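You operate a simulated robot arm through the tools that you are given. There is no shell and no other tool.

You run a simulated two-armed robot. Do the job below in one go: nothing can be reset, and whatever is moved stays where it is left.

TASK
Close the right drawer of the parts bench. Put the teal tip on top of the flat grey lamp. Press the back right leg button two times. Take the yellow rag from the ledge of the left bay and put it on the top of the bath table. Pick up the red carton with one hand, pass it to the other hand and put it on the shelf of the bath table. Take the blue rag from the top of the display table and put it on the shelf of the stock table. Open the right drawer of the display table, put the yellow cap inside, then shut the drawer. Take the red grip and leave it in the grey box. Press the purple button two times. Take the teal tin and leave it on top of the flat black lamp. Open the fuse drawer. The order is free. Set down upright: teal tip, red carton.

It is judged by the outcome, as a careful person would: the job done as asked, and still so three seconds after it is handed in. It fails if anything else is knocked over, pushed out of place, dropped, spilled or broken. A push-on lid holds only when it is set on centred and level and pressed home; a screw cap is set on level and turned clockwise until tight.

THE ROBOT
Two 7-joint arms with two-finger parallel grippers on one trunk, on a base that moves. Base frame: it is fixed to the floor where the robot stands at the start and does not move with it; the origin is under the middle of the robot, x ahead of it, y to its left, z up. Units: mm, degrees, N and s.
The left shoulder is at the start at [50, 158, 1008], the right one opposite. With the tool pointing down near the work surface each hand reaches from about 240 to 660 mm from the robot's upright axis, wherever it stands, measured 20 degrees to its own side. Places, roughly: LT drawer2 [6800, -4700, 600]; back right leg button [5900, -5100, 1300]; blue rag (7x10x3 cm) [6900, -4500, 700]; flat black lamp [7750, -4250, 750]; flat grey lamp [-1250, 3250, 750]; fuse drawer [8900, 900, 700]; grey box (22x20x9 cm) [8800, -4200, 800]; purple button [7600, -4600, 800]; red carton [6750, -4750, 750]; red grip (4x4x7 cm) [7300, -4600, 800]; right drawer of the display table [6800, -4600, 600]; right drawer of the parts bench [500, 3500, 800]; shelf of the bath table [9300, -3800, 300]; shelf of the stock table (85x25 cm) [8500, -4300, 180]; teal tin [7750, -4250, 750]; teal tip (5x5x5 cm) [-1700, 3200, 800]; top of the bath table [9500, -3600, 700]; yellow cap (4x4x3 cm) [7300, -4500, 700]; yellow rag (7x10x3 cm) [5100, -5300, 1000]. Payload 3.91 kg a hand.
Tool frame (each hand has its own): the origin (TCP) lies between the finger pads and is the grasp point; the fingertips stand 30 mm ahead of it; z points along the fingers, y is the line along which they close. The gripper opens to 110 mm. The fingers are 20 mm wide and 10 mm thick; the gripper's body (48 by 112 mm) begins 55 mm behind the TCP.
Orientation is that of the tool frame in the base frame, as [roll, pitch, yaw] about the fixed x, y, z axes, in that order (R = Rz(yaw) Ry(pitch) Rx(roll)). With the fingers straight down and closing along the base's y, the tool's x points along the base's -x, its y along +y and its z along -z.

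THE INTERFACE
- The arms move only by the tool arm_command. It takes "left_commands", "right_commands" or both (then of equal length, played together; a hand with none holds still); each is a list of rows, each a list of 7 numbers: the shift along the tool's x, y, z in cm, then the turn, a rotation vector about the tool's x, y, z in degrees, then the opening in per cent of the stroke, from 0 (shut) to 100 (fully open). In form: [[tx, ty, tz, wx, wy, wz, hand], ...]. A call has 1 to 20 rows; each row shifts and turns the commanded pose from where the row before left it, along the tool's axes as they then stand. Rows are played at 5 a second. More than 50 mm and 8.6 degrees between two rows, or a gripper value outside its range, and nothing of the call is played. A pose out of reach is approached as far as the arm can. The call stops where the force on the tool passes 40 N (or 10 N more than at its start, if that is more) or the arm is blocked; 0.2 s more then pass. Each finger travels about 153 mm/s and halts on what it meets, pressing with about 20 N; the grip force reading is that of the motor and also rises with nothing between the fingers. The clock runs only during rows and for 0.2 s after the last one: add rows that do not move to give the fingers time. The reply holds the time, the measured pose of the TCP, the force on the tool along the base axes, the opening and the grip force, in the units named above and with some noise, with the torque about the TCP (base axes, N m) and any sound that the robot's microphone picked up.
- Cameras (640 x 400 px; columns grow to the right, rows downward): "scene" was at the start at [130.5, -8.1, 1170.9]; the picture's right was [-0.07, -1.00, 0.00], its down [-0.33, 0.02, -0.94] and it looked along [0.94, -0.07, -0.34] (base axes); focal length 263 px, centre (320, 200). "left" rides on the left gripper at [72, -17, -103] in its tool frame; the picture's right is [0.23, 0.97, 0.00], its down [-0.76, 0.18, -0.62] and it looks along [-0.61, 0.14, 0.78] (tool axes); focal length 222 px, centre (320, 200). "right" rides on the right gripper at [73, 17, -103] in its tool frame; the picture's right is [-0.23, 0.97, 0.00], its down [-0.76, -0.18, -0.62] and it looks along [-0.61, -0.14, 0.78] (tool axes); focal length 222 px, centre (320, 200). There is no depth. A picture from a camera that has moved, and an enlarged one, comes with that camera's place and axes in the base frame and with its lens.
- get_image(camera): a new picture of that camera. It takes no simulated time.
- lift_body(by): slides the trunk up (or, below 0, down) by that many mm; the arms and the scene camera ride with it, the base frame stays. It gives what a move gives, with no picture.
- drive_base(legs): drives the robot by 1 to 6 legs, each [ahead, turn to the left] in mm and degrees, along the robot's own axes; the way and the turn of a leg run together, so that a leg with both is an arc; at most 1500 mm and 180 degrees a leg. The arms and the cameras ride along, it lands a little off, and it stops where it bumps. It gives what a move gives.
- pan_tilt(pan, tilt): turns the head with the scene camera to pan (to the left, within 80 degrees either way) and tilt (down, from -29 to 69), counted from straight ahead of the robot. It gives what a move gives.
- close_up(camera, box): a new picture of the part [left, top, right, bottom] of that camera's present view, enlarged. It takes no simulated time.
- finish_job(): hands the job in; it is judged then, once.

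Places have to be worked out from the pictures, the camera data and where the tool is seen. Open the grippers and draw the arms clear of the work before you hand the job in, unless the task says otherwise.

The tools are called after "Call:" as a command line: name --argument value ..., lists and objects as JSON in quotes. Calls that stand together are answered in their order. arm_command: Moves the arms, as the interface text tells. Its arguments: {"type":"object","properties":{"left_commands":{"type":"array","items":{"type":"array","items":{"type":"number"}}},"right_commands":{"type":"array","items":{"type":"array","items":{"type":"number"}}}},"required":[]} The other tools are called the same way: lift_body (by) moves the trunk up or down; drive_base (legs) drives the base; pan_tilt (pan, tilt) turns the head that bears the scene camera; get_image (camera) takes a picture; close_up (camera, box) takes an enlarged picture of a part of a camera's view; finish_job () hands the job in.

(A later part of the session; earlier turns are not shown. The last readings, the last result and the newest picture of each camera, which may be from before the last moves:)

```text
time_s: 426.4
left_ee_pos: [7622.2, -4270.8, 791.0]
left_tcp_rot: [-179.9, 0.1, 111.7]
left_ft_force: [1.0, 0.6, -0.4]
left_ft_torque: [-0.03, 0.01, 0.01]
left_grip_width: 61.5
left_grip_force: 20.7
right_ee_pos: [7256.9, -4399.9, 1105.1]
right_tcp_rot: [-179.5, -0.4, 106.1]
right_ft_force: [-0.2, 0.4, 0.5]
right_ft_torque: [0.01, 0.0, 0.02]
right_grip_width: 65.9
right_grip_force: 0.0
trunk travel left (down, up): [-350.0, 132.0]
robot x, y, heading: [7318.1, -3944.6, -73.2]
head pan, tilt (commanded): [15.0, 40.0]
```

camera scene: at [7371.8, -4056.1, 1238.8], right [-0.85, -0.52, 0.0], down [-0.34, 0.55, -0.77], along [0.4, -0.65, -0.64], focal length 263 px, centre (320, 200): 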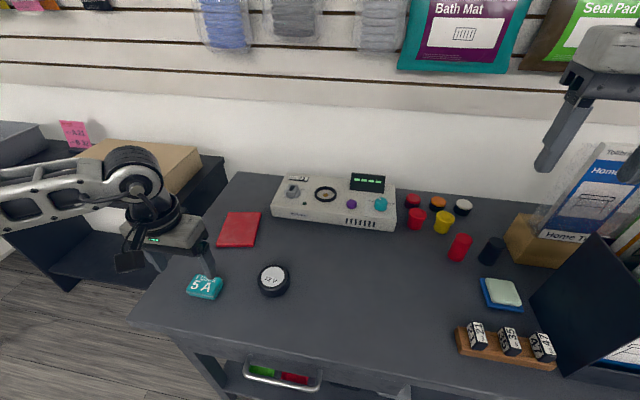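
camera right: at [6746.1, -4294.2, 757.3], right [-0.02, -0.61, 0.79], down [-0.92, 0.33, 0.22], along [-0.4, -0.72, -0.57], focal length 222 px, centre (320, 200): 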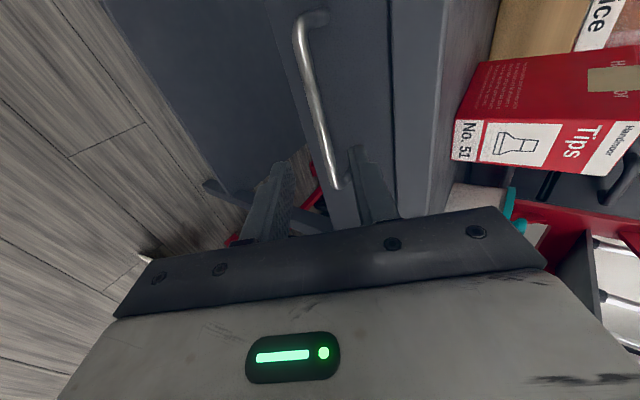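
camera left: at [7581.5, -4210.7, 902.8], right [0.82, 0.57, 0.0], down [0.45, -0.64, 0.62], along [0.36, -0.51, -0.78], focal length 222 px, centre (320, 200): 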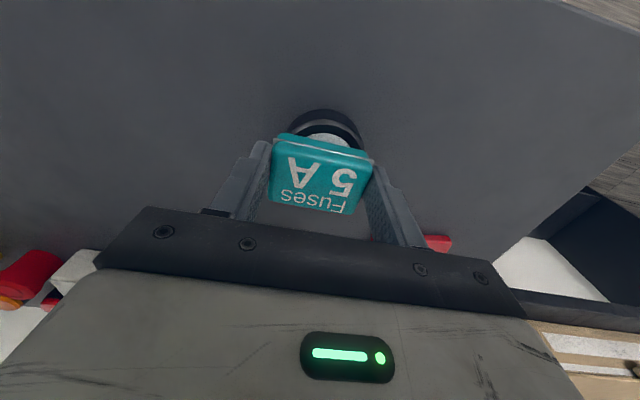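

No contact yet; continuing in 2 mm steps.

Call:
arm_command --left_commands '[[0, 0, 0.2, 0, 0, 0, 0], [0, 0, 0, 0, 0, 0, 0]]'

Call:
arm_command --left_commands '[[0, 0, 0.2, 0, 0, 0, 0], [0, 0, 0, 0, 0, 0, 0]]'

Call:
arm_command --left_commands '[[0, 0, 0.2, 0, 0, 0, 0], [0, 0, 0, 0, 0, 0, 0]]'

Call:
close_up --camera "scene" --box '[190, 210, 350, 310]'

```text
time_s: 427.0
left_ee_pos: [7620.8, -4272.6, 789.5]
left_tcp_rot: [-179.9, 0.0, 111.8]
left_ft_force: [-0.6, 0.0, -0.2]
left_ft_torque: [0.04, 0.01, -0.02]
left_grip_width: 61.1
left_grip_force: 20.1
right_ee_pos: [7258.7, -4400.8, 1105.3]
right_tcp_rot: [-179.6, -0.3, 106.3]
right_ft_force: [0.8, -0.1, 0.2]
right_ft_torque: [-0.01, 0.0, -0.03]
right_grip_width: 66.3
right_grip_force: 0.1
trunk travel left (down, up): [-350.0, 132.0]
robot x, y, heading: [7317.3, -3944.6, -73.3]
head pan, tilt (commanded): [15.0, 40.0]
```

```text
time_s: 427.6
left_ee_pos: [7621.5, -4271.0, 786.2]
left_tcp_rot: [-179.9, 0.1, 111.9]
left_ft_force: [-0.9, 0.5, 2.5]
left_ft_torque: [0.05, -0.02, -0.02]
left_grip_width: 61.2
left_grip_force: 20.5
right_ee_pos: [7257.7, -4400.6, 1104.8]
right_tcp_rot: [-179.6, -0.3, 106.1]
right_ft_force: [0.0, 0.0, 0.9]
right_ft_torque: [0.02, -0.01, 0.0]
right_grip_width: 65.9
right_grip_force: 0.1
trunk travel left (down, up): [-350.0, 132.0]
robot x, y, heading: [7318.1, -3941.8, -73.6]
head pan, tilt (commanded): [15.0, 40.0]
```

```text
time_s: 428.2
left_ee_pos: [7621.6, -4271.0, 785.7]
left_tcp_rot: [-179.9, 0.2, 111.8]
left_ft_force: [-1.8, 3.9, 14.6]
left_ft_torque: [0.18, 0.01, 0.03]
left_grip_width: 61.0
left_grip_force: 20.2
right_ee_pos: [7257.2, -4399.9, 1106.2]
right_tcp_rot: [-179.6, -0.2, 106.2]
right_ft_force: [-0.2, -0.1, 0.4]
right_ft_torque: [0.0, -0.02, 0.03]
right_grip_width: 66.0
right_grip_force: 0.0
trunk travel left (down, up): [-350.0, 132.0]
robot x, y, heading: [7319.0, -3942.4, -73.2]
head pan, tilt (commanded): [15.0, 40.0]
```

```text
4.00 times, centred on (270, 260) of scene
camera zoom: at [7371.0, -4055.1, 1239.1], right [-0.85, -0.52, 0.0], down [-0.34, 0.55, -0.77], along [0.4, -0.65, -0.64], focal length 1054 px, centre (520, -40)
```

zoom: 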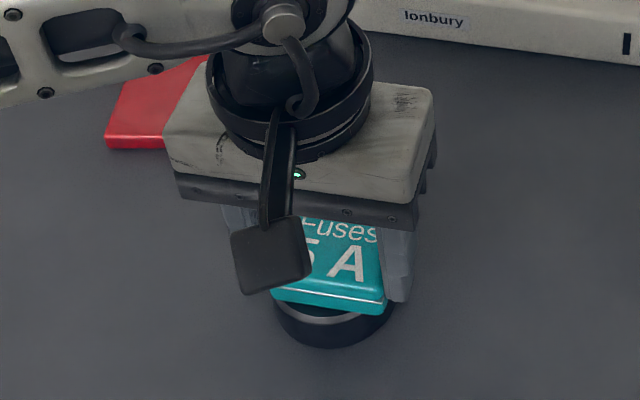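

Contact at ~15 N with the tin centred on the lamp. Easing off 1 mm, opening and rising.

Call:
arm_command --left_commands '[[0, 0, -0.12, 0, 0, 0, 0], [0, 0, 0, 0, 0, 0, 57], [0, 0, 0, 0, 0, 0, 60], [0, 0, 0, 0, 0, 0, 68], [0, 0, -1, 0, 0, 0, 68], [0, 0, -2, 0, 0, 0, 68], [0, 0, -3, 0, 0, 0, 68], [0, 0, -4, 0, 0, 0, 68], [0, 0, -4, 0, 0, 0, 68]]'

Call:
get_image --camera "left"

Call:
close_up --camera "scene" --box '[190, 210, 350, 310]'

```text
time_s: 430.2
left_ee_pos: [7624.4, -4269.3, 929.3]
left_tcp_rot: [-179.9, 0.0, 111.9]
left_ft_force: [0.2, -0.4, -0.2]
left_ft_torque: [0.0, -0.03, -0.01]
left_grip_width: 75.0
left_grip_force: 0.0
right_ee_pos: [7258.4, -4400.1, 1105.5]
right_tcp_rot: [-179.6, -0.3, 106.2]
right_ft_force: [0.3, -0.2, 0.8]
right_ft_torque: [-0.01, -0.01, 0.02]
right_grip_width: 66.0
right_grip_force: 0.1
trunk travel left (down, up): [-350.0, 132.0]
robot x, y, heading: [7319.6, -3942.9, -73.6]
head pan, tilt (commanded): [15.0, 40.0]
```

```text
taken
camera left: at [7582.4, -4208.4, 1031.5], right [0.82, 0.57, 0.0], down [0.45, -0.64, 0.62], along [0.36, -0.51, -0.78], focal length 222 px, centre (320, 200)
```

left: 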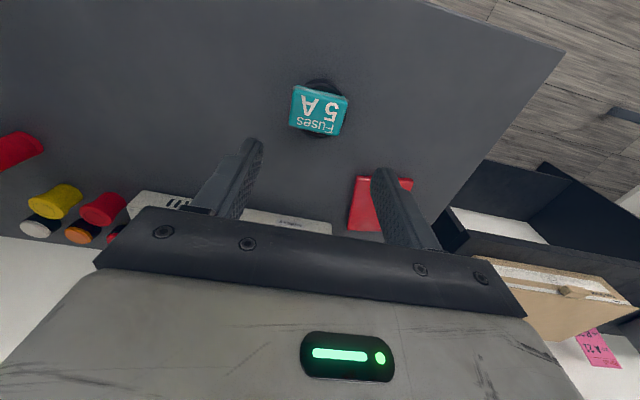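

```text
4.00 times, centred on (270, 260) of scene
camera zoom: at [7371.7, -4056.1, 1238.8], right [-0.85, -0.52, 0.0], down [-0.34, 0.55, -0.77], along [0.4, -0.65, -0.64], focal length 1054 px, centre (520, -40)
```

zoom: 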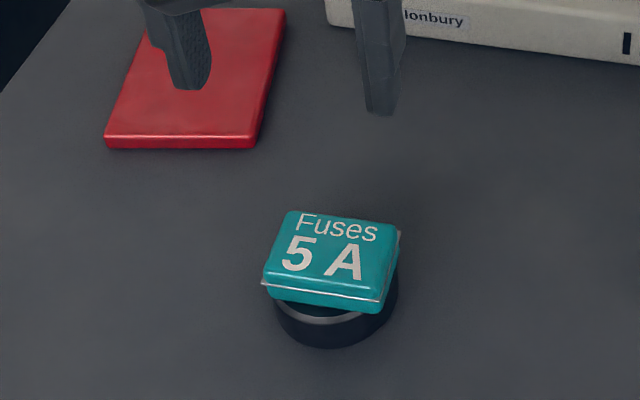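

The teal tin rests level on the black lamp. Next the purple button: I'll close the left fingers, tilt the hand 40° forward and bring the fingertips ~40 mm above the button.

Call:
arm_command --left_commands '[[0, 0, 0, 0, -8, 0, 0], [0, 0, 0, 0, -8, 0, 0], [0, 0, 0, 0, -8, 0, 0], [0, 0, 0, 0, -8, 0, 0], [0, 0, 0, 0, -8, 0, 0], [-1.91, -2.1, 2.84, 0, 0, 0, 0], [-1.91, -2.1, 2.84, 0, 0, 0, 0], [-1.91, -2.1, 2.84, 0, 0, 0, 0], [-1.91, -2.1, 2.84, 0, 0, 0, 0], [-1.91, -2.1, 2.84, 0, 0, 0, 0], [-1.91, -2.1, 2.84, 0, 0, 0, 0], [0, 0, 0, 0, 0, 0, 0]]'

Call:
get_image --camera "left"

Call:
get_image --camera "scene"

```text
time_s: 432.8
left_ee_pos: [7577.2, -4503.4, 868.2]
left_tcp_rot: [-180.0, 40.1, 111.7]
left_ft_force: [-0.1, 0.8, 0.0]
left_ft_torque: [-0.02, -0.03, 0.01]
left_grip_width: 0.0
left_grip_force: 19.6
right_ee_pos: [7258.7, -4400.3, 1105.7]
right_tcp_rot: [-179.5, -0.2, 106.2]
right_ft_force: [-0.9, 0.6, 0.0]
right_ft_torque: [-0.02, 0.02, 0.02]
right_grip_width: 66.1
right_grip_force: 0.0
trunk travel left (down, up): [-350.0, 132.0]
robot x, y, heading: [7313.6, -3943.8, -73.3]
head pan, tilt (commanded): [15.0, 40.0]
```

```text
taken
camera left: at [7517.0, -4396.9, 901.0], right [0.84, 0.52, -0.15], down [0.23, -0.1, 0.97], along [0.49, -0.85, -0.21], focal length 222 px, centre (320, 200)
```

left: 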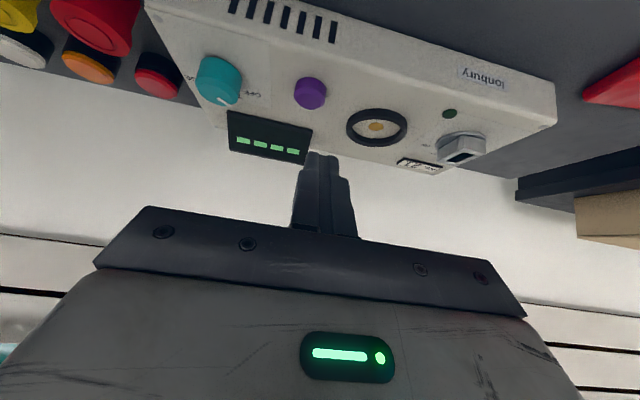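

```text
taken
camera scene: at [7371.9, -4056.0, 1238.8], right [-0.85, -0.52, 0.0], down [-0.34, 0.55, -0.77], along [0.4, -0.65, -0.64], focal length 263 px, centre (320, 200)
```

scene: 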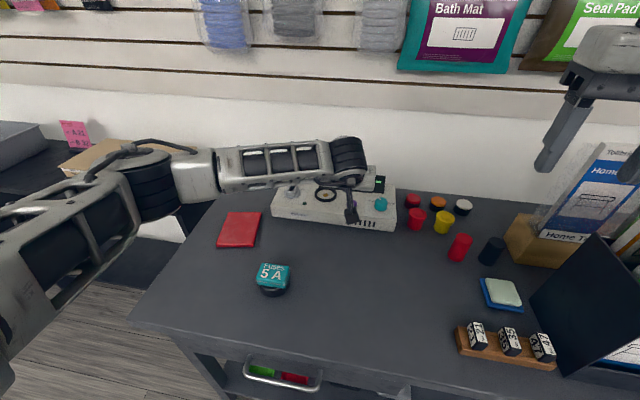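

The tip is a little short of and above the button (button ≈(7580, −4548), top z≈782). Moving the tip closer above it.

Call:
arm_command --left_commands '[[0.4, -0.7, 2.2, 0, 0, 0, 0], [0.4, -0.7, 2.2, 0, 0, 0, 0], [0, 0, 0, 0, 0, 0, 0]]'

Call:
close_up --camera "left" --box '[220, 60, 420, 185]'

Call:
close_up --camera "scene" --box '[270, 150, 430, 250]'

```text
time_s: 433.6
left_ee_pos: [7573.5, -4530.2, 829.2]
left_tcp_rot: [-179.9, 39.9, 111.9]
left_ft_force: [0.0, -0.4, 0.0]
left_ft_torque: [0.04, -0.02, -0.01]
left_grip_width: 0.0
left_grip_force: 19.9
right_ee_pos: [7258.2, -4399.7, 1105.5]
right_tcp_rot: [-179.6, -0.2, 106.1]
right_ft_force: [0.4, 0.4, -0.1]
right_ft_torque: [0.02, -0.01, 0.02]
right_grip_width: 65.8
right_grip_force: 0.1
trunk travel left (down, up): [-350.0, 132.0]
robot x, y, heading: [7319.4, -3946.0, -73.3]
head pan, tilt (commanded): [15.0, 40.0]
```

```text
3.20 times, centred on (320, 122) of left
camera zoom: at [7513.4, -4422.5, 861.8], right [0.84, 0.52, -0.15], down [0.23, -0.1, 0.97], along [0.49, -0.85, -0.21], focal length 711 px, centre (320, 448)
```

zoom: 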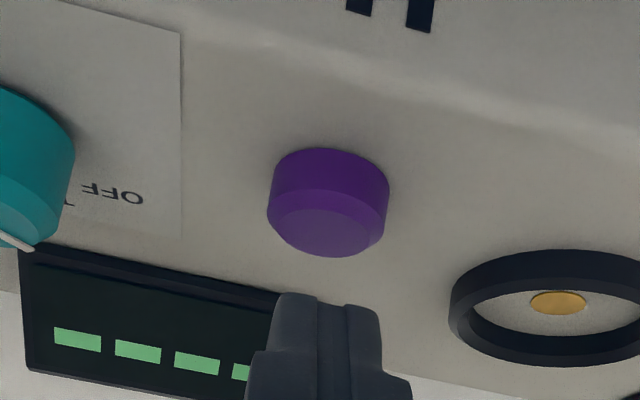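

```text
4.00 times, centred on (350, 200) of scene
camera zoom: at [7371.9, -4056.1, 1238.8], right [-0.85, -0.52, 0.0], down [-0.34, 0.55, -0.77], along [0.4, -0.65, -0.64], focal length 1054 px, centre (200, 200)
```

zoom: 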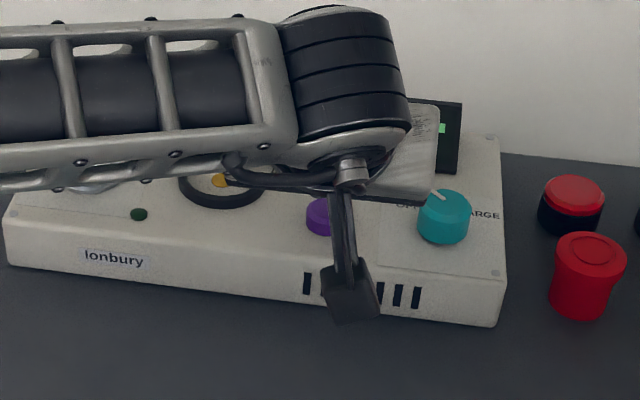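

The tip needs ~7 mm more forward, then straight down. Adjusting and descending to just above the button.

Call:
arm_command --left_commands '[[-0.57, 0, 0.48, 0, 0, 0, 0], [0.32, 0, 0.38, 0, 0, 0, 0], [0.32, 0, 0.38, 0, 0, 0, 0], [0.32, 0, 0.38, 0, 0, 0, 0], [0, 0, 0, 0, 0, 0, 0]]'

Call:
close_up --camera "left" --box '[220, 80, 420, 205]'

```text
time_s: 434.8
left_ee_pos: [7578.8, -4536.1, 816.4]
left_tcp_rot: [-179.9, 40.0, 112.1]
left_ft_force: [0.0, -0.3, 0.4]
left_ft_torque: [0.02, 0.0, 0.02]
left_grip_width: 0.0
left_grip_force: 20.6
right_ee_pos: [7257.3, -4399.8, 1105.3]
right_tcp_rot: [-179.6, -0.3, 106.2]
right_ft_force: [-1.0, -0.1, 0.1]
right_ft_torque: [0.02, 0.0, 0.02]
right_grip_width: 66.3
right_grip_force: 0.1
trunk travel left (down, up): [-350.0, 132.0]
robot x, y, heading: [7317.1, -3948.2, -73.4]
head pan, tilt (commanded): [15.0, 40.0]
```

```text
3.20 times, centred on (320, 142) of left
camera zoom: at [7518.1, -4428.3, 848.7], right [0.84, 0.52, -0.15], down [0.23, -0.1, 0.97], along [0.49, -0.85, -0.21], focal length 711 px, centre (320, 384)
```

zoom: 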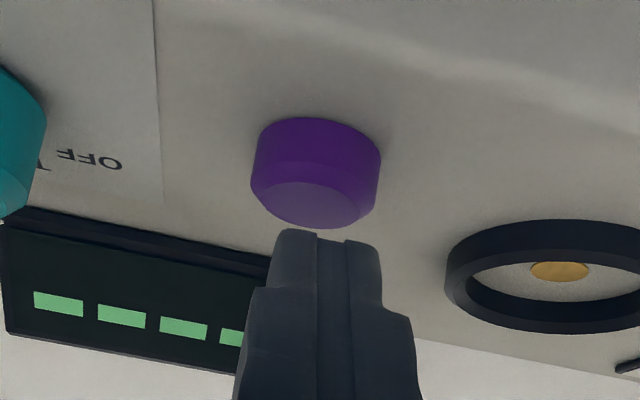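

The fingertip is over the button (3 mm shift right needed). Pressing down now.

Call:
arm_command --left_commands '[[0.26, -0.3, 0.31, 0, 0, 0, 0], [0.26, 0, 0.31, 0, 0, 0, 0], [0.19, 0, 0.23, 0, 0, 0, 0], [0.19, 0, 0.23, 0, 0, 0, 0]]'

Call:
close_up --camera "left" --box '[220, 80, 420, 205]'

```text
time_s: 435.8
left_ee_pos: [7574.4, -4536.4, 802.7]
left_tcp_rot: [-179.9, 40.2, 111.8]
left_ft_force: [-0.3, 1.7, 4.7]
left_ft_torque: [-0.02, -0.03, 0.02]
left_grip_width: 0.0
left_grip_force: 19.5
right_ee_pos: [7258.3, -4399.5, 1106.1]
right_tcp_rot: [-179.6, -0.2, 106.2]
right_ft_force: [0.0, -0.1, 0.7]
right_ft_torque: [0.01, 0.02, -0.02]
right_grip_width: 65.8
right_grip_force: 0.2
trunk travel left (down, up): [-350.0, 132.0]
robot x, y, heading: [7321.9, -3945.6, -73.2]
head pan, tilt (commanded): [15.0, 40.0]
heard: click
```

```text
3.20 times, centred on (320, 142) of left
camera zoom: at [7514.4, -4429.1, 835.1], right [0.84, 0.52, -0.15], down [0.23, -0.1, 0.97], along [0.49, -0.85, -0.21], focal length 711 px, centre (320, 384)
```

zoom: 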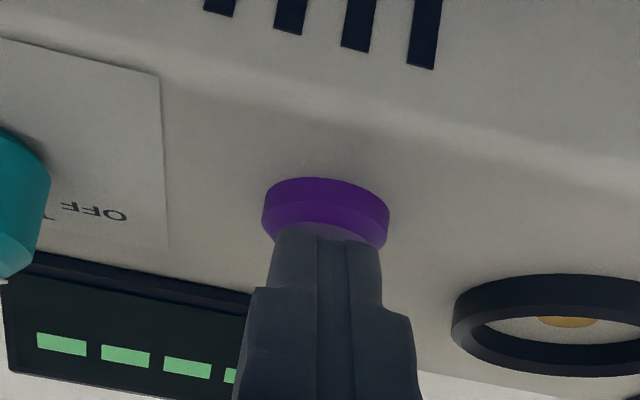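

A click was heard: first press. Now lifting 15 mm to release fully.

Call:
arm_command --left_commands '[[-0.26, 0, -0.31, 0, 0, 0, 0], [-0.26, 0, -0.31, 0, 0, 0, 0], [-0.38, 0, -0.46, 0, 0, 0, 0], [0, 0, 0, 0, 0, 0, 0], [0, 0, 0, 0, 0, 0, 0]]'

Call:
arm_command --left_commands '[[0.38, 0, 0.46, 0, 0, 0, 0], [0.26, 0, 0.31, 0, 0, 0, 0], [0.26, 0, 0.31, 0, 0, 0, 0], [0, 0, 0, 0, 0, 0, 0]]'

```text
time_s: 437.0
left_ee_pos: [7572.8, -4534.4, 816.8]
left_tcp_rot: [-179.8, 40.1, 111.9]
left_ft_force: [-0.9, -0.6, 0.4]
left_ft_torque: [0.01, 0.03, -0.01]
left_grip_width: 0.5
left_grip_force: 19.6
right_ee_pos: [7258.4, -4399.5, 1106.1]
right_tcp_rot: [-179.7, -0.3, 106.2]
right_ft_force: [0.2, 0.2, -0.5]
right_ft_torque: [0.02, 0.02, -0.01]
right_grip_width: 66.1
right_grip_force: 0.0
trunk travel left (down, up): [-350.0, 132.0]
robot x, y, heading: [7320.3, -3942.2, -73.2]
head pan, tilt (commanded): [15.0, 40.0]
```

```text
time_s: 438.0
left_ee_pos: [7573.7, -4535.8, 802.1]
left_tcp_rot: [-179.9, 40.2, 111.9]
left_ft_force: [-0.5, -0.1, 5.1]
left_ft_torque: [-0.04, -0.02, 0.03]
left_grip_width: 0.1
left_grip_force: 20.0
right_ee_pos: [7257.6, -4399.8, 1106.9]
right_tcp_rot: [-179.6, -0.2, 106.2]
right_ft_force: [-0.6, 0.5, 0.4]
right_ft_torque: [0.01, 0.01, 0.01]
right_grip_width: 66.0
right_grip_force: 0.2
trunk travel left (down, up): [-350.0, 132.0]
robot x, y, heading: [7319.0, -3943.3, -73.2]
head pan, tilt (commanded): [15.0, 40.0]
heard: click
```

Second click heard: the purple button has been pressed twice. Retracting the left hand to neutral.

Call:
arm_command --left_commands '[[-0.96, 0, -1.15, 0, 0, 0, 0], [-1.6, 0, -1.9, 0, 0, 0, 0], [-1.6, 0, -1.9, 0, 0, 0, 0], [1.2, 1.0, -3.5, 0, 0, 0, 0], [1.2, 1.0, -3.5, 0, 0, 0, 0], [1.2, 1.0, -3.5, 0, 0, 0, 0], [1.2, 1.0, -3.5, 0, 8, 0, 30], [1.2, 0.5, -3.5, 0, 8, 0, 60], [1.5, 0, -3.0, 0, 8, 0, 80], [1.5, 0, -2.0, 0, 8, 0, 80], [1.5, 0, 0, 0, 8, 0, 80], [0, 0, 0, 0, 0, 0, 80]]'

Call:
get_image --camera "scene"

Call:
get_image --camera "right"

```text
time_s: 440.6
left_ee_pos: [7537.6, -4319.2, 1002.6]
left_tcp_rot: [-180.0, 0.0, 111.8]
left_ft_force: [0.5, 0.7, 0.1]
left_ft_torque: [-0.03, 0.02, 0.0]
left_grip_width: 88.0
left_grip_force: 0.0
right_ee_pos: [7258.9, -4399.3, 1104.6]
right_tcp_rot: [-179.6, -0.4, 106.2]
right_ft_force: [-0.3, 0.6, 0.1]
right_ft_torque: [0.0, -0.01, 0.02]
right_grip_width: 66.1
right_grip_force: 0.1
trunk travel left (down, up): [-350.0, 132.0]
robot x, y, heading: [7315.6, -3941.4, -73.4]
head pan, tilt (commanded): [15.0, 40.0]
```

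```text
taken
camera scene: at [7371.9, -4056.1, 1238.8], right [-0.85, -0.52, 0.0], down [-0.34, 0.55, -0.77], along [0.4, -0.65, -0.64], focal length 263 px, centre (320, 200)
```

scene: 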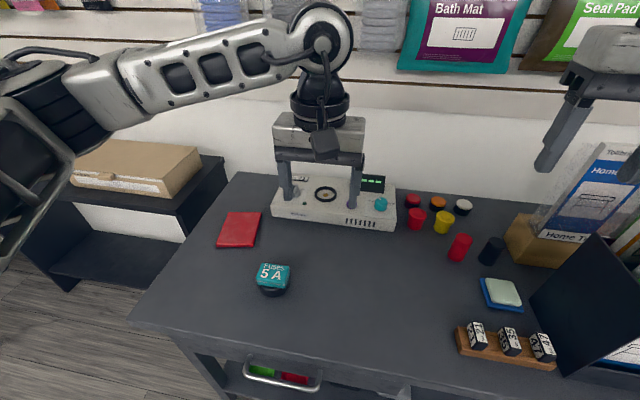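

```text
taken
camera right: at [7255.2, -4326.2, 1208.6], right [1.0, 0.05, -0.01], down [0.05, -0.78, 0.62], along [0.03, -0.62, -0.78], focal length 222 px, centre (320, 200)
```

right: 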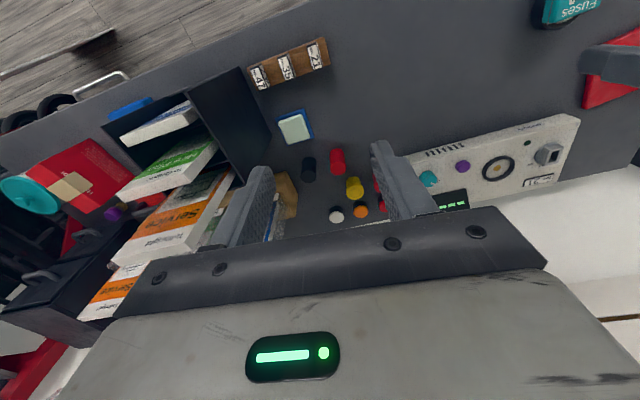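

The red grip is best taken by the left hand (the right forearm would sweep the leaflets). I'll raise the trunk 50 mm, back off, shift right along the table, and close in again.

Call:
lift_body --by 50

Call:
arm_command --left_commands '[[2, 0, -4, 0, 0, 0, 60], [3, 0, -4, 0, 0, 0, 60], [3, 0, -2, 0, 0, 0, 60]]'

Call:
drive_base --legs '[[-250, 0], [0, -85.7], [409, 0], [0, 90], [255, 0]]'

Call:
pan_tilt --pan 0 --tilt 42

Call:
get_image --camera "scene"

Call:
get_image --camera "left"

Call:
get_image --camera "right"

```text
time_s: 441.5
left_ee_pos: [7537.2, -4319.0, 1052.8]
left_tcp_rot: [-180.0, -0.1, 111.7]
left_ft_force: [0.8, -1.1, 0.6]
left_ft_torque: [-0.01, 0.01, 0.0]
left_grip_width: 88.3
left_grip_force: 0.1
right_ee_pos: [7257.4, -4400.5, 1155.2]
right_tcp_rot: [-179.6, -0.3, 106.3]
right_ft_force: [-0.5, 0.1, -0.9]
right_ft_torque: [0.01, -0.03, -0.04]
right_grip_width: 65.9
right_grip_force: 0.1
trunk travel left (down, up): [-400.0, 82.0]
robot x, y, heading: [7318.9, -3943.2, -73.2]
head pan, tilt (commanded): [15.0, 40.0]
```

```text
time_s: 442.3
left_ee_pos: [7507.6, -4247.0, 1152.2]
left_tcp_rot: [-180.0, 0.1, 111.9]
left_ft_force: [0.0, 0.5, -0.1]
left_ft_torque: [-0.02, 0.02, -0.03]
left_grip_width: 65.9
left_grip_force: 0.1
right_ee_pos: [7258.9, -4400.4, 1155.8]
right_tcp_rot: [-179.7, -0.3, 106.1]
right_ft_force: [0.6, 0.0, -0.1]
right_ft_torque: [0.01, 0.0, 0.03]
right_grip_width: 65.9
right_grip_force: 0.0
trunk travel left (down, up): [-400.0, 82.0]
robot x, y, heading: [7316.4, -3944.8, -73.1]
head pan, tilt (commanded): [15.0, 40.0]
```

```text
time_s: 455.2
left_ee_pos: [7172.8, -4385.5, 1152.4]
left_tcp_rot: [-180.0, 0.0, 116.6]
left_ft_force: [0.4, -0.7, -0.8]
left_ft_torque: [-0.02, -0.02, -0.01]
left_grip_width: 66.0
left_grip_force: 0.1
right_ee_pos: [6937.3, -4559.2, 1156.0]
right_tcp_rot: [-179.5, -0.4, 111.0]
right_ft_force: [1.1, -0.7, 0.1]
right_ft_torque: [-0.01, -0.03, -0.01]
right_grip_width: 65.7
right_grip_force: 0.1
trunk travel left (down, up): [-400.0, 82.0]
robot x, y, heading: [6960.5, -4095.7, -68.6]
head pan, tilt (commanded): [15.0, 40.0]
```

```text
time_s: 455.9
left_ee_pos: [7172.0, -4385.2, 1151.6]
left_tcp_rot: [-179.8, 0.0, 116.6]
left_ft_force: [0.0, 0.1, 0.5]
left_ft_torque: [0.01, 0.02, 0.0]
left_grip_width: 66.2
left_grip_force: 0.1
right_ee_pos: [6937.1, -4560.1, 1155.7]
right_tcp_rot: [-179.6, -0.3, 111.0]
right_ft_force: [1.2, -0.5, -0.3]
right_ft_torque: [-0.02, -0.01, 0.01]
right_grip_width: 65.8
right_grip_force: 0.1
trunk travel left (down, up): [-400.0, 82.0]
robot x, y, heading: [6958.1, -4098.6, -68.7]
head pan, tilt (commanded): [0.0, 42.0]
```

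```text
taken
camera scene: at [7001.0, -4215.6, 1285.9], right [-0.93, -0.37, 0.0], down [-0.24, 0.62, -0.74], along [0.27, -0.69, -0.67], focal length 263 px, centre (320, 200)
```

scene: 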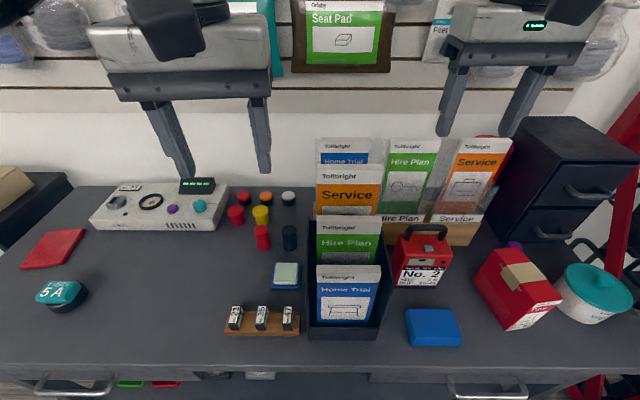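

```text
taken
camera left: at [7125.7, -4327.7, 1255.6], right [0.77, 0.64, 0.0], down [0.5, -0.6, 0.62], along [0.4, -0.48, -0.78], focal length 222 px, centre (320, 200)
```

left: 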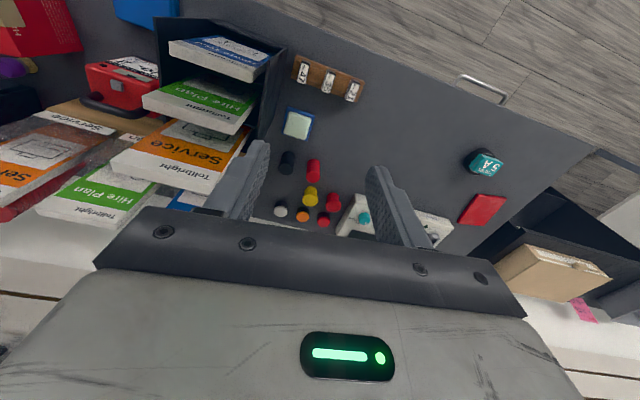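

```text
taken
camera right: at [6927.4, -4485.4, 1258.6], right [0.99, 0.14, -0.01], down [0.11, -0.78, 0.62], along [0.08, -0.62, -0.78], focal length 222 px, centre (320, 200)
```

right: 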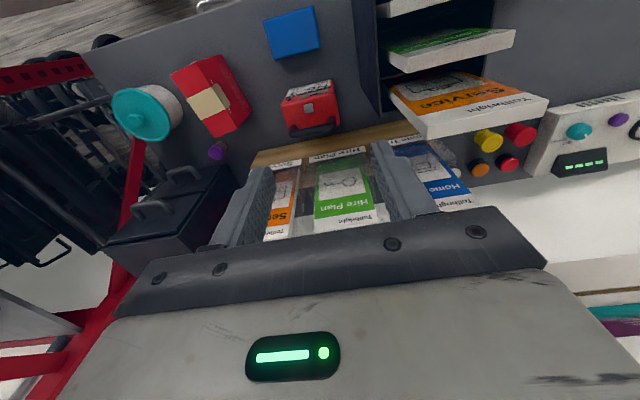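

Now the red grip is well placed for the left hand: about (7299, −4566). Moving over it and lowering to z≈880.

Call:
arm_command --left_commands '[[0, 0, 0, 0, 0, 5.7, 60], [-4.29, 1.08, 0, 0, 0, 0, 60], [-4.29, 1.08, 0, 0, 0, 0, 60], [-4.29, 1.08, 0, 0, 0, 0, 60], [-4.29, 1.08, 0, 0, 0, 0, 60], [-4.29, 1.08, 0, 0, 0, 0, 60], [0, 0, 3.9, 0, 0, 0, 60], [0, 0, 3.9, 0, 0, 0, 60], [0, 0, 3.9, 0, 0, 0, 60], [0, 0, 3.9, 0, 0, 0, 60], [0, 0, 3.9, 0, 0, 0, 60], [0, 0, 3.9, 0, 0, 0, 60], [0, 0, 3.7, 0, 0, 0, 60], [0, 0, 0, 0, 0, 0, 55]]'

Call:
get_image --camera "left"

Call:
get_image --camera "scene"

```text
time_s: 458.9
left_ee_pos: [7300.5, -4567.5, 882.2]
left_tcp_rot: [-180.0, 0.1, 110.8]
left_ft_force: [0.3, -0.2, -0.7]
left_ft_torque: [-0.01, -0.04, -0.03]
left_grip_width: 60.3
left_grip_force: 0.0
right_ee_pos: [6937.4, -4558.0, 1154.5]
right_tcp_rot: [-179.6, -0.3, 111.0]
right_ft_force: [0.6, -0.3, 0.2]
right_ft_torque: [-0.04, -0.02, 0.02]
right_grip_width: 66.0
right_grip_force: 0.1
trunk travel left (down, up): [-400.0, 82.0]
robot x, y, heading: [6960.3, -4098.3, -68.7]
head pan, tilt (commanded): [0.0, 42.0]
```

```text
taken
camera left: at [7259.0, -4504.7, 984.5], right [0.83, 0.56, 0.0], down [0.44, -0.65, 0.62], along [0.35, -0.52, -0.78], focal length 222 px, centre (320, 200)
```

left: 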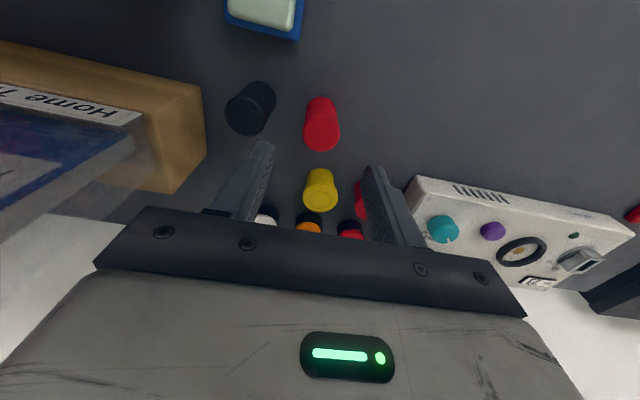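

```text
taken
camera scene: at [7000.9, -4215.6, 1285.9], right [-0.93, -0.37, 0.0], down [-0.24, 0.62, -0.74], along [0.27, -0.69, -0.67], focal length 263 px, centre (320, 200)
```

scene: 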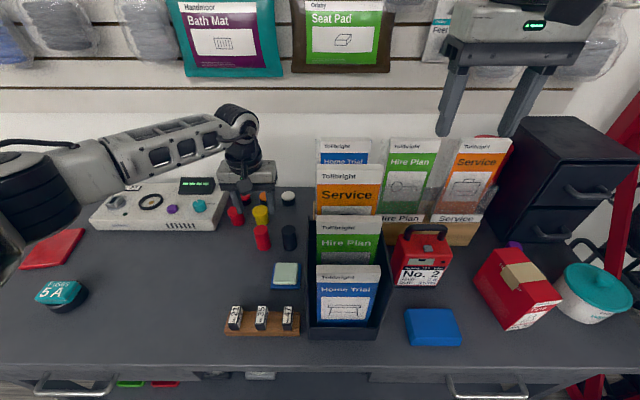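

Nearly centred over the red grip. Small correction, then descending around it with a 50 mm opening.

Call:
arm_command --left_commands '[[-0.4, 0.28, 0, 0, 0, 0, 48], [0, 0, 2.5, 0, 0, 0, 48], [0, 0, 2.5, 0, 0, 0, 48], [0, 0, 0, 0, 0, 0, 48]]'

Call:
get_image --camera "left"

Call:
close_up --camera "scene" --box '[190, 170, 350, 270]'

```text
time_s: 459.9
left_ee_pos: [7305.7, -4570.8, 831.9]
left_tcp_rot: [180.0, 0.1, 110.8]
left_ft_force: [0.7, 0.2, 0.2]
left_ft_torque: [-0.01, 0.03, -0.02]
left_grip_width: 52.6
left_grip_force: 0.2
right_ee_pos: [6936.9, -4558.7, 1155.6]
right_tcp_rot: [-179.7, -0.3, 111.0]
right_ft_force: [-0.6, 0.8, 0.4]
right_ft_torque: [0.0, 0.01, 0.03]
right_grip_width: 65.9
right_grip_force: 0.2
trunk travel left (down, up): [-400.0, 82.0]
robot x, y, heading: [6961.4, -4099.1, -68.8]
head pan, tilt (commanded): [0.0, 42.0]
```

```text
taken
camera left: at [7263.4, -4507.5, 934.4], right [0.83, 0.56, 0.0], down [0.44, -0.65, 0.62], along [0.35, -0.52, -0.78], focal length 222 px, centre (320, 200)
```

left: 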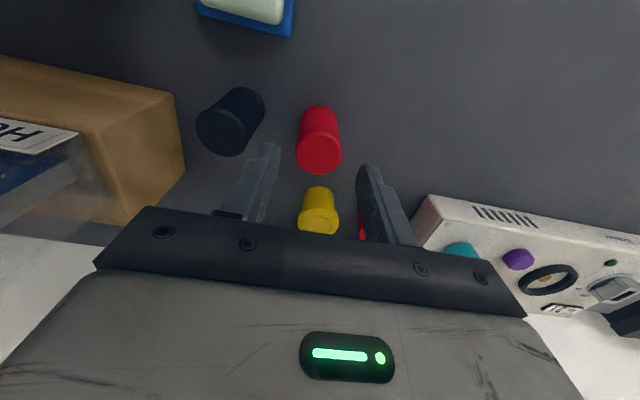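

```text
4.00 times, centred on (270, 220) of scene
camera zoom: at [7000.9, -4215.6, 1285.9], right [-0.93, -0.37, 0.0], down [-0.24, 0.62, -0.74], along [0.27, -0.69, -0.67], focal length 1054 px, centre (520, 120)
```

zoom: 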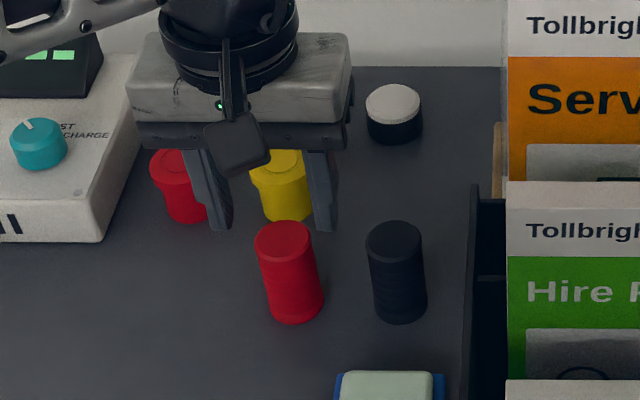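

Centred within 2–3 mm. Descending to TCP z≈770 and gripping the red grip.

Call:
arm_command --left_commands '[[-0.1, -0.2, 2.0, 0, 0, 0, 48], [0, 0, 2.1, 0, 0, 0, 48], [0, 0, 2.1, 0, 0, 0, 48], [0, 0, 0, 0, 0, 0, 48], [0, 0, 0, 0, 0, 0, 20], [0, 0, 0, 0, 0, 0, 0], [0, 0, 0, 0, 0, 0, 0], [0, 0, -0.5, 0, 0, 0, 0], [0, 0, -0.5, 0, 0, 0, 0], [0, 0, -1, 0, 0, 0, 0], [0, 0, -1.5, 0, 0, 0, 0], [0, 0, 0, 0, 0, 0, 0]]'

Call:
get_image --camera "left"

Call:
close_up --camera "scene" --box '[190, 170, 350, 270]'

```text
time_s: 462.5
left_ee_pos: [7301.4, -4570.6, 804.6]
left_tcp_rot: [-180.0, 0.1, 110.9]
left_ft_force: [0.0, -0.8, -0.9]
left_ft_torque: [-0.04, 0.01, -0.04]
left_grip_width: 34.7
left_grip_force: 19.3
right_ee_pos: [6936.0, -4559.3, 1157.4]
right_tcp_rot: [-179.6, -0.3, 111.2]
right_ft_force: [-0.4, -0.1, -0.1]
right_ft_torque: [-0.01, -0.04, 0.0]
right_grip_width: 66.1
right_grip_force: 0.2
trunk travel left (down, up): [-400.0, 82.0]
robot x, y, heading: [6957.7, -4100.5, -68.5]
head pan, tilt (commanded): [0.0, 42.0]
```

```text
taken
camera left: at [7260.7, -4509.0, 908.2], right [0.83, 0.56, 0.0], down [0.44, -0.65, 0.62], along [0.35, -0.52, -0.78], focal length 222 px, centre (320, 200)
```

left: 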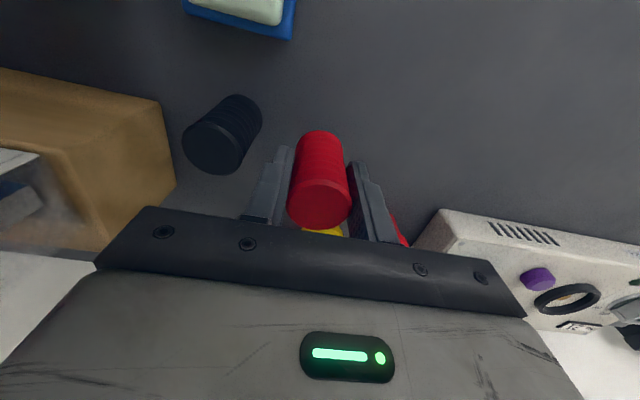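

```text
4.00 times, centred on (270, 220) of scene
camera zoom: at [7000.9, -4215.7, 1285.8], right [-0.93, -0.37, 0.0], down [-0.24, 0.62, -0.74], along [0.27, -0.69, -0.67], focal length 1054 px, centre (520, 120)
```

zoom: 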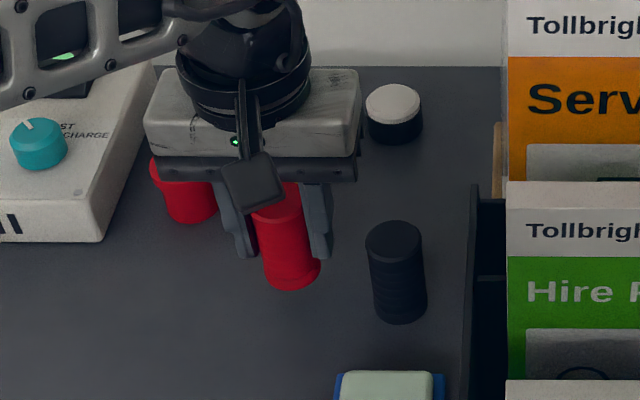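

The red grip is held. Lifting it clear and retracting.

Call:
arm_command --left_commands '[[0, 0, -2, 0, 0, 0, 0], [0, 0, -2.2, 0, 0, 0, 0], [0, 0, -2.2, 0, 0, 0, 0], [0, 0, -2.2, 0, 0, 0, 0], [0, 0, -2.2, 0, 0, 0, 0], [0, 0, -2.2, 0, 0, 0, 0], [0, 0, -2.2, 0, 0, 0, 0], [0, 0, -2.2, 0, 0, 0, 0], [0, 0, -2.2, 0, 0, 0, 0], [0, 0, -2.2, 0, 0, 0, 0], [0, 0, -2.2, 0, 0, 0, 0], [0, 0, -2.2, 0, 0, 0, 0], [0, 0, -2.2, 0, 0, 0, 0], [0, 0, -2.2, 0, 0, 0, 0], [0, 0, -2.2, 0, 0, 0, 0], [0, 0, -2, 0, 0, 0, 0]]'

Call:
arm_command --left_commands '[[2, 0, 0, 0, 0, 0, 0], [2, 0, 0, 0, 0, 0, 0], [2, 0, 0, 0, 0, 0, 0], [2, 0, 0, 0, 0, 0, 0], [2, 0, 0, 0, 0, 0, 0], [2, 0, 0, 0, 0, 0, 0], [2, 0, 0, 0, 0, 0, 0], [2, 0, 0, 0, 0, 0, 0], [2, 0, 0, 0, 0, 0, 0], [2, 0, 0, 0, 0, 0, 0]]'

Call:
get_image --camera "left"

Call:
close_up --camera "scene" --box '[300, 180, 560, 370]'

```text
time_s: 465.9
left_ee_pos: [7302.1, -4567.9, 1153.1]
left_tcp_rot: [-179.9, 0.0, 110.9]
left_ft_force: [0.2, -0.6, -1.3]
left_ft_torque: [0.0, 0.0, -0.01]
left_grip_width: 34.9
left_grip_force: 19.8
right_ee_pos: [6936.9, -4558.5, 1155.8]
right_tcp_rot: [-179.6, -0.3, 111.1]
right_ft_force: [-0.1, 0.2, -0.6]
right_ft_torque: [0.01, 0.0, -0.02]
right_grip_width: 66.1
right_grip_force: 0.0
trunk travel left (down, up): [-400.0, 82.0]
robot x, y, heading: [6962.6, -4098.7, -68.7]
head pan, tilt (commanded): [0.0, 42.0]
```

```text
time_s: 468.1
left_ee_pos: [7228.6, -4382.5, 1150.8]
left_tcp_rot: [180.0, 0.2, 111.0]
left_ft_force: [-0.3, 0.5, -0.3]
left_ft_torque: [0.03, 0.02, 0.01]
left_grip_width: 35.2
left_grip_force: 19.9
right_ee_pos: [6936.1, -4558.2, 1155.9]
right_tcp_rot: [-179.5, -0.3, 111.0]
right_ft_force: [0.0, -1.3, -0.5]
right_ft_torque: [0.01, 0.0, -0.02]
right_grip_width: 66.1
right_grip_force: 0.0
trunk travel left (down, up): [-400.0, 82.0]
robot x, y, heading: [6957.6, -4100.7, -68.5]
head pan, tilt (commanded): [0.0, 42.0]
```

```text
taken
camera left: at [7188.8, -4320.5, 1252.9], right [0.83, 0.56, 0.0], down [0.44, -0.65, 0.62], along [0.35, -0.52, -0.78], focal length 222 px, centre (320, 200)
```

left: 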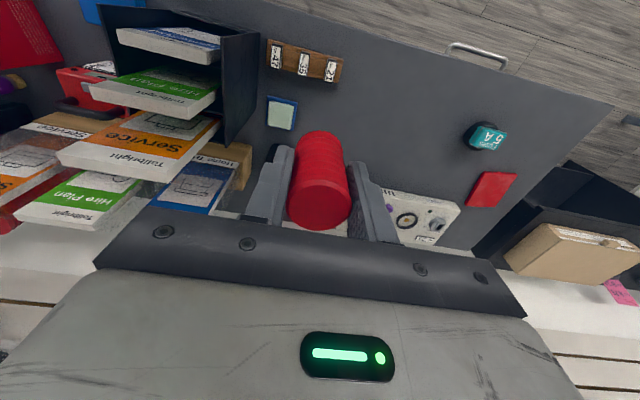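

```text
2.11 times, centred on (430, 275) of scene
camera zoom: at [7000.9, -4215.4, 1285.9], right [-0.93, -0.37, 0.0], down [-0.24, 0.62, -0.74], along [0.27, -0.69, -0.67], focal length 554 px, centre (88, 42)
```

zoom: 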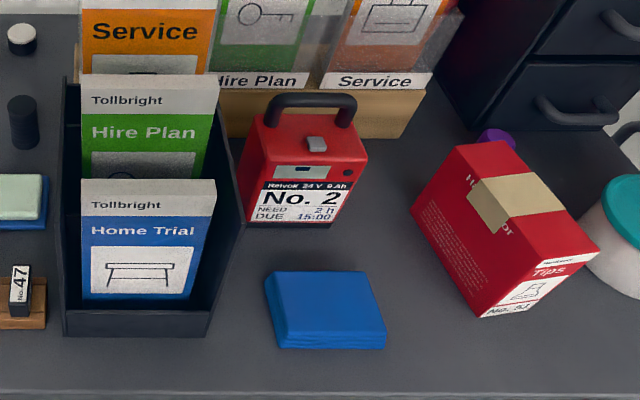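

Red grip secured. Now the blue rag with the right hand: centre ≈(6873, −4506), 10 cm side parallel to the table. I'll move above it and turn the hand −90° so the fingers close across its 7 cm side.

Call:
arm_command --right_commands '[[3.6, -2.0, 0, 0, 0, 0, 80], [3.6, -2.0, 0, 0, 0, 0, 80], [0, 0, 0, 0, 0, -8.2, 85], [0, 0, 0, 0, 0, -8.2, 85], [0, 0, 0, 0, 0, -8.2, 85], [0, 0, 0, 0, 0, -8.2, 85], [0, 0, 0, 0, 0, -8.2, 85], [0, 0, 0, 0, 0, -8.2, 85], [0, 0, 0, 0, 0, -8.2, 85], [0, 0, 0, 0, 0, -8.2, 85], [0, 0, 0, 0, 0, -8.2, 85], [0, 0, 0, 0, 0, -8.2, 85], [0, 0, 0, 0, 0, -8.2, 85], [0, 0, 0, 0, 0, 0, 85]]'

Call:
get_image --camera "right"

Call:
get_image --camera "scene"

```text
time_s: 471.1
left_ee_pos: [7229.5, -4382.9, 1151.0]
left_tcp_rot: [180.0, 0.1, 110.9]
left_ft_force: [-0.7, 0.1, -0.3]
left_ft_torque: [0.01, 0.02, 0.01]
left_grip_width: 34.9
left_grip_force: 19.8
right_ee_pos: [6918.8, -4402.2, 1137.3]
right_tcp_rot: [179.7, -0.4, -158.7]
right_ft_force: [-0.6, -0.2, 0.5]
right_ft_torque: [0.05, -0.03, 0.0]
right_grip_width: 93.5
right_grip_force: 0.0
right hand out of reach, approached as far as the arm can: row 10, 11, 12, 13
trunk travel left (down, up): [-400.0, 82.0]
robot x, y, heading: [6956.3, -4106.0, -68.6]
head pan, tilt (commanded): [0.0, 42.0]
```

```text
taken
camera right: at [6845.7, -4413.0, 1240.4], right [-0.14, 0.99, 0.0], down [0.78, 0.11, 0.62], along [0.61, 0.09, -0.79], focal length 222 px, centre (320, 200)
```

right: 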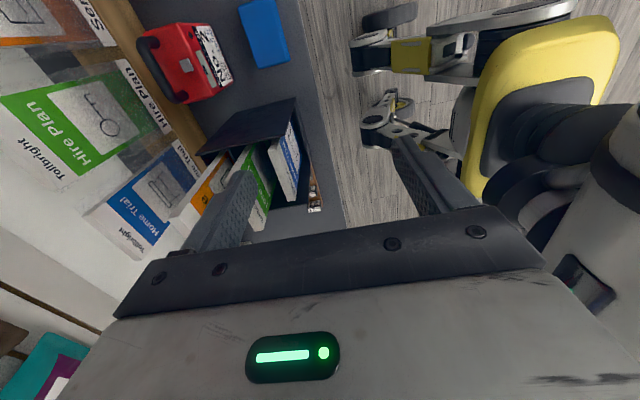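

```text
taken
camera scene: at [7000.8, -4215.7, 1285.8], right [-0.93, -0.37, 0.0], down [-0.24, 0.62, -0.74], along [0.27, -0.69, -0.67], focal length 263 px, centre (320, 200)
```

scene: 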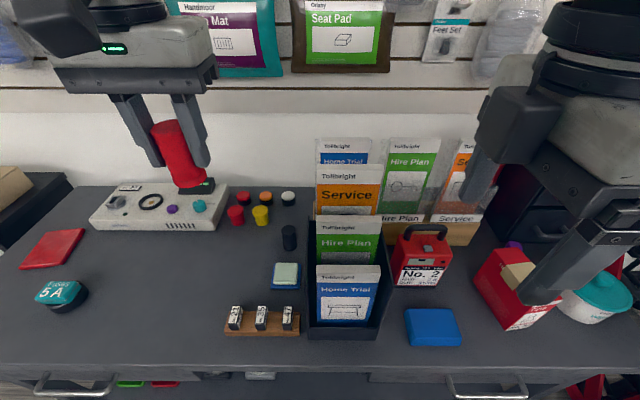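

The hand got too close to the body in that orientation. I'll back the base 110 mm so the rag lies farther ahead, then bring the hand over it.

Call:
drive_base --legs '[[-110, 0]]'

Call:
arm_command --right_commands '[[0.5, -4, 0, 0, 0, 0, 85], [0.5, -4, 0, 0, 0, 0, 85], [0.5, -4, 0, 0, 0, 0, 85], [0.5, -4, 0, 0, 0, 0, 85], [0, 0, 0, 0, 0, 0, 85]]'

Call:
get_image --camera "right"

Call:
get_image --camera "scene"

```text
time_s: 472.3
left_ee_pos: [7188.1, -4278.1, 1150.3]
left_tcp_rot: [180.0, 0.1, 111.0]
left_ft_force: [-0.1, -0.8, 0.4]
left_ft_torque: [-0.01, 0.0, 0.01]
left_grip_width: 35.3
left_grip_force: 20.0
right_ee_pos: [6877.9, -4298.4, 1136.7]
right_tcp_rot: [179.9, -0.4, -158.8]
right_ft_force: [-0.5, -0.3, -0.8]
right_ft_torque: [0.02, -0.02, -0.01]
right_grip_width: 93.8
right_grip_force: 0.1
trunk travel left (down, up): [-400.0, 82.0]
robot x, y, heading: [6918.6, -3994.4, -68.4]
head pan, tilt (commanded): [0.0, 42.0]
```

```text
time_s: 473.5
left_ee_pos: [7189.2, -4278.7, 1149.5]
left_tcp_rot: [-179.9, -0.1, 110.9]
left_ft_force: [-0.8, 0.5, -0.6]
left_ft_torque: [0.02, 0.0, -0.03]
left_grip_width: 35.0
left_grip_force: 19.7
right_ee_pos: [6925.6, -4310.1, 1127.3]
right_tcp_rot: [179.8, -0.3, -158.9]
right_ft_force: [-0.3, 0.3, -0.3]
right_ft_torque: [0.0, -0.01, 0.01]
right_grip_width: 93.7
right_grip_force: 0.0
right hand out of reach, approached as far as the arm can: row 1, 2, 3, 4
trunk travel left (down, up): [-400.0, 82.0]
robot x, y, heading: [6918.4, -3990.7, -68.4]
head pan, tilt (commanded): [0.0, 42.0]
```

```text
taken
camera right: at [6853.4, -4320.9, 1230.0], right [-0.14, 0.99, 0.0], down [0.78, 0.11, 0.62], along [0.61, 0.09, -0.79], focal length 222 px, centre (320, 200)
```

right: 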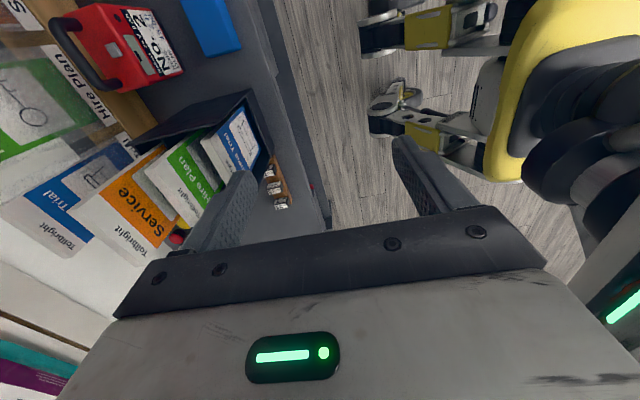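

```text
taken
camera scene: at [6960.1, -4111.5, 1285.9], right [-0.93, -0.37, 0.0], down [-0.25, 0.62, -0.74], along [0.27, -0.69, -0.67], focal length 263 px, centre (320, 200)
```

scene: 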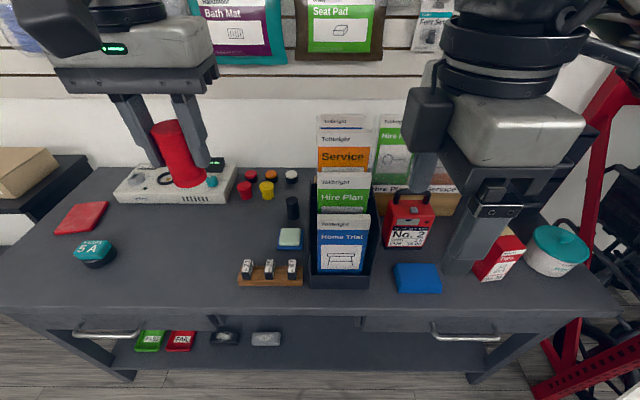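

That wrist direction hits its limit. I'll turn the hand back to natural and then +90° instead (the direction that worked before).

Call:
arm_command --right_commands '[[0, 0, 0, 0, 0, 8.2, 85], [0, 0, 0, 0, 0, 8.2, 85], [0, 0, 0, 0, 0, 8.2, 85], [0, 0, 0, 0, 0, 8.2, 85], [0, 0, 0, 0, 0, 8.2, 85], [0, 0, 0, 0, 0, 8.2, 85], [0, 0, 0, 0, 0, 8.2, 85], [0, 0, 0, 0, 0, 8.2, 85], [0, 0, 0, 0, 0, 8.2, 85], [0, 0, 0, 0, 0, 8.2, 85], [0, 0, 0, 0, 0, 8.2, 85], [-2, -3, 0, 0, 0, 0, 85], [-2, -3, 0, 0, 0, 0, 85], [-2, -3, 0, 0, 0, 0, 85], [0, 0, 0, 0, 0, 0, 85]]'

Call:
get_image --camera "scene"

```text
time_s: 476.7
left_ee_pos: [7189.4, -4277.8, 1149.4]
left_tcp_rot: [-179.9, 0.0, 111.0]
left_ft_force: [0.0, -0.5, -0.8]
left_ft_torque: [0.02, -0.02, 0.0]
left_grip_width: 34.8
left_grip_force: 20.4
right_ee_pos: [6867.4, -4401.5, 1124.7]
right_tcp_rot: [-179.6, -0.3, 111.0]
right_ft_force: [0.1, 0.0, -0.3]
right_ft_torque: [0.02, -0.02, 0.01]
right_grip_width: 93.6
right_grip_force: 0.1
trunk travel left (down, up): [-400.0, 82.0]
robot x, y, heading: [6916.3, -3996.6, -68.4]
head pan, tilt (commanded): [0.0, 42.0]
```

```text
taken
camera scene: at [6960.3, -4111.5, 1285.9], right [-0.93, -0.37, 0.0], down [-0.25, 0.62, -0.74], along [0.27, -0.69, -0.67], focal length 263 px, centre (320, 200)
```

scene: 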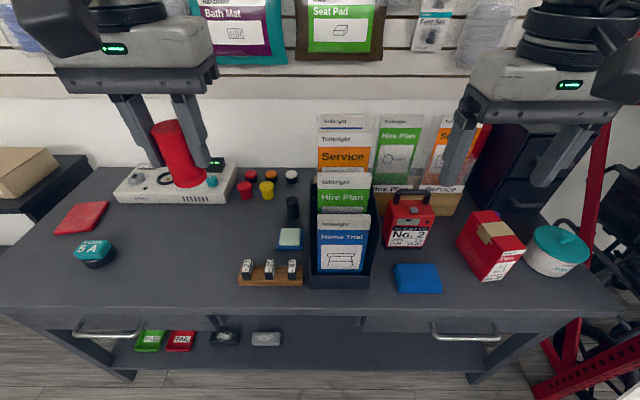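

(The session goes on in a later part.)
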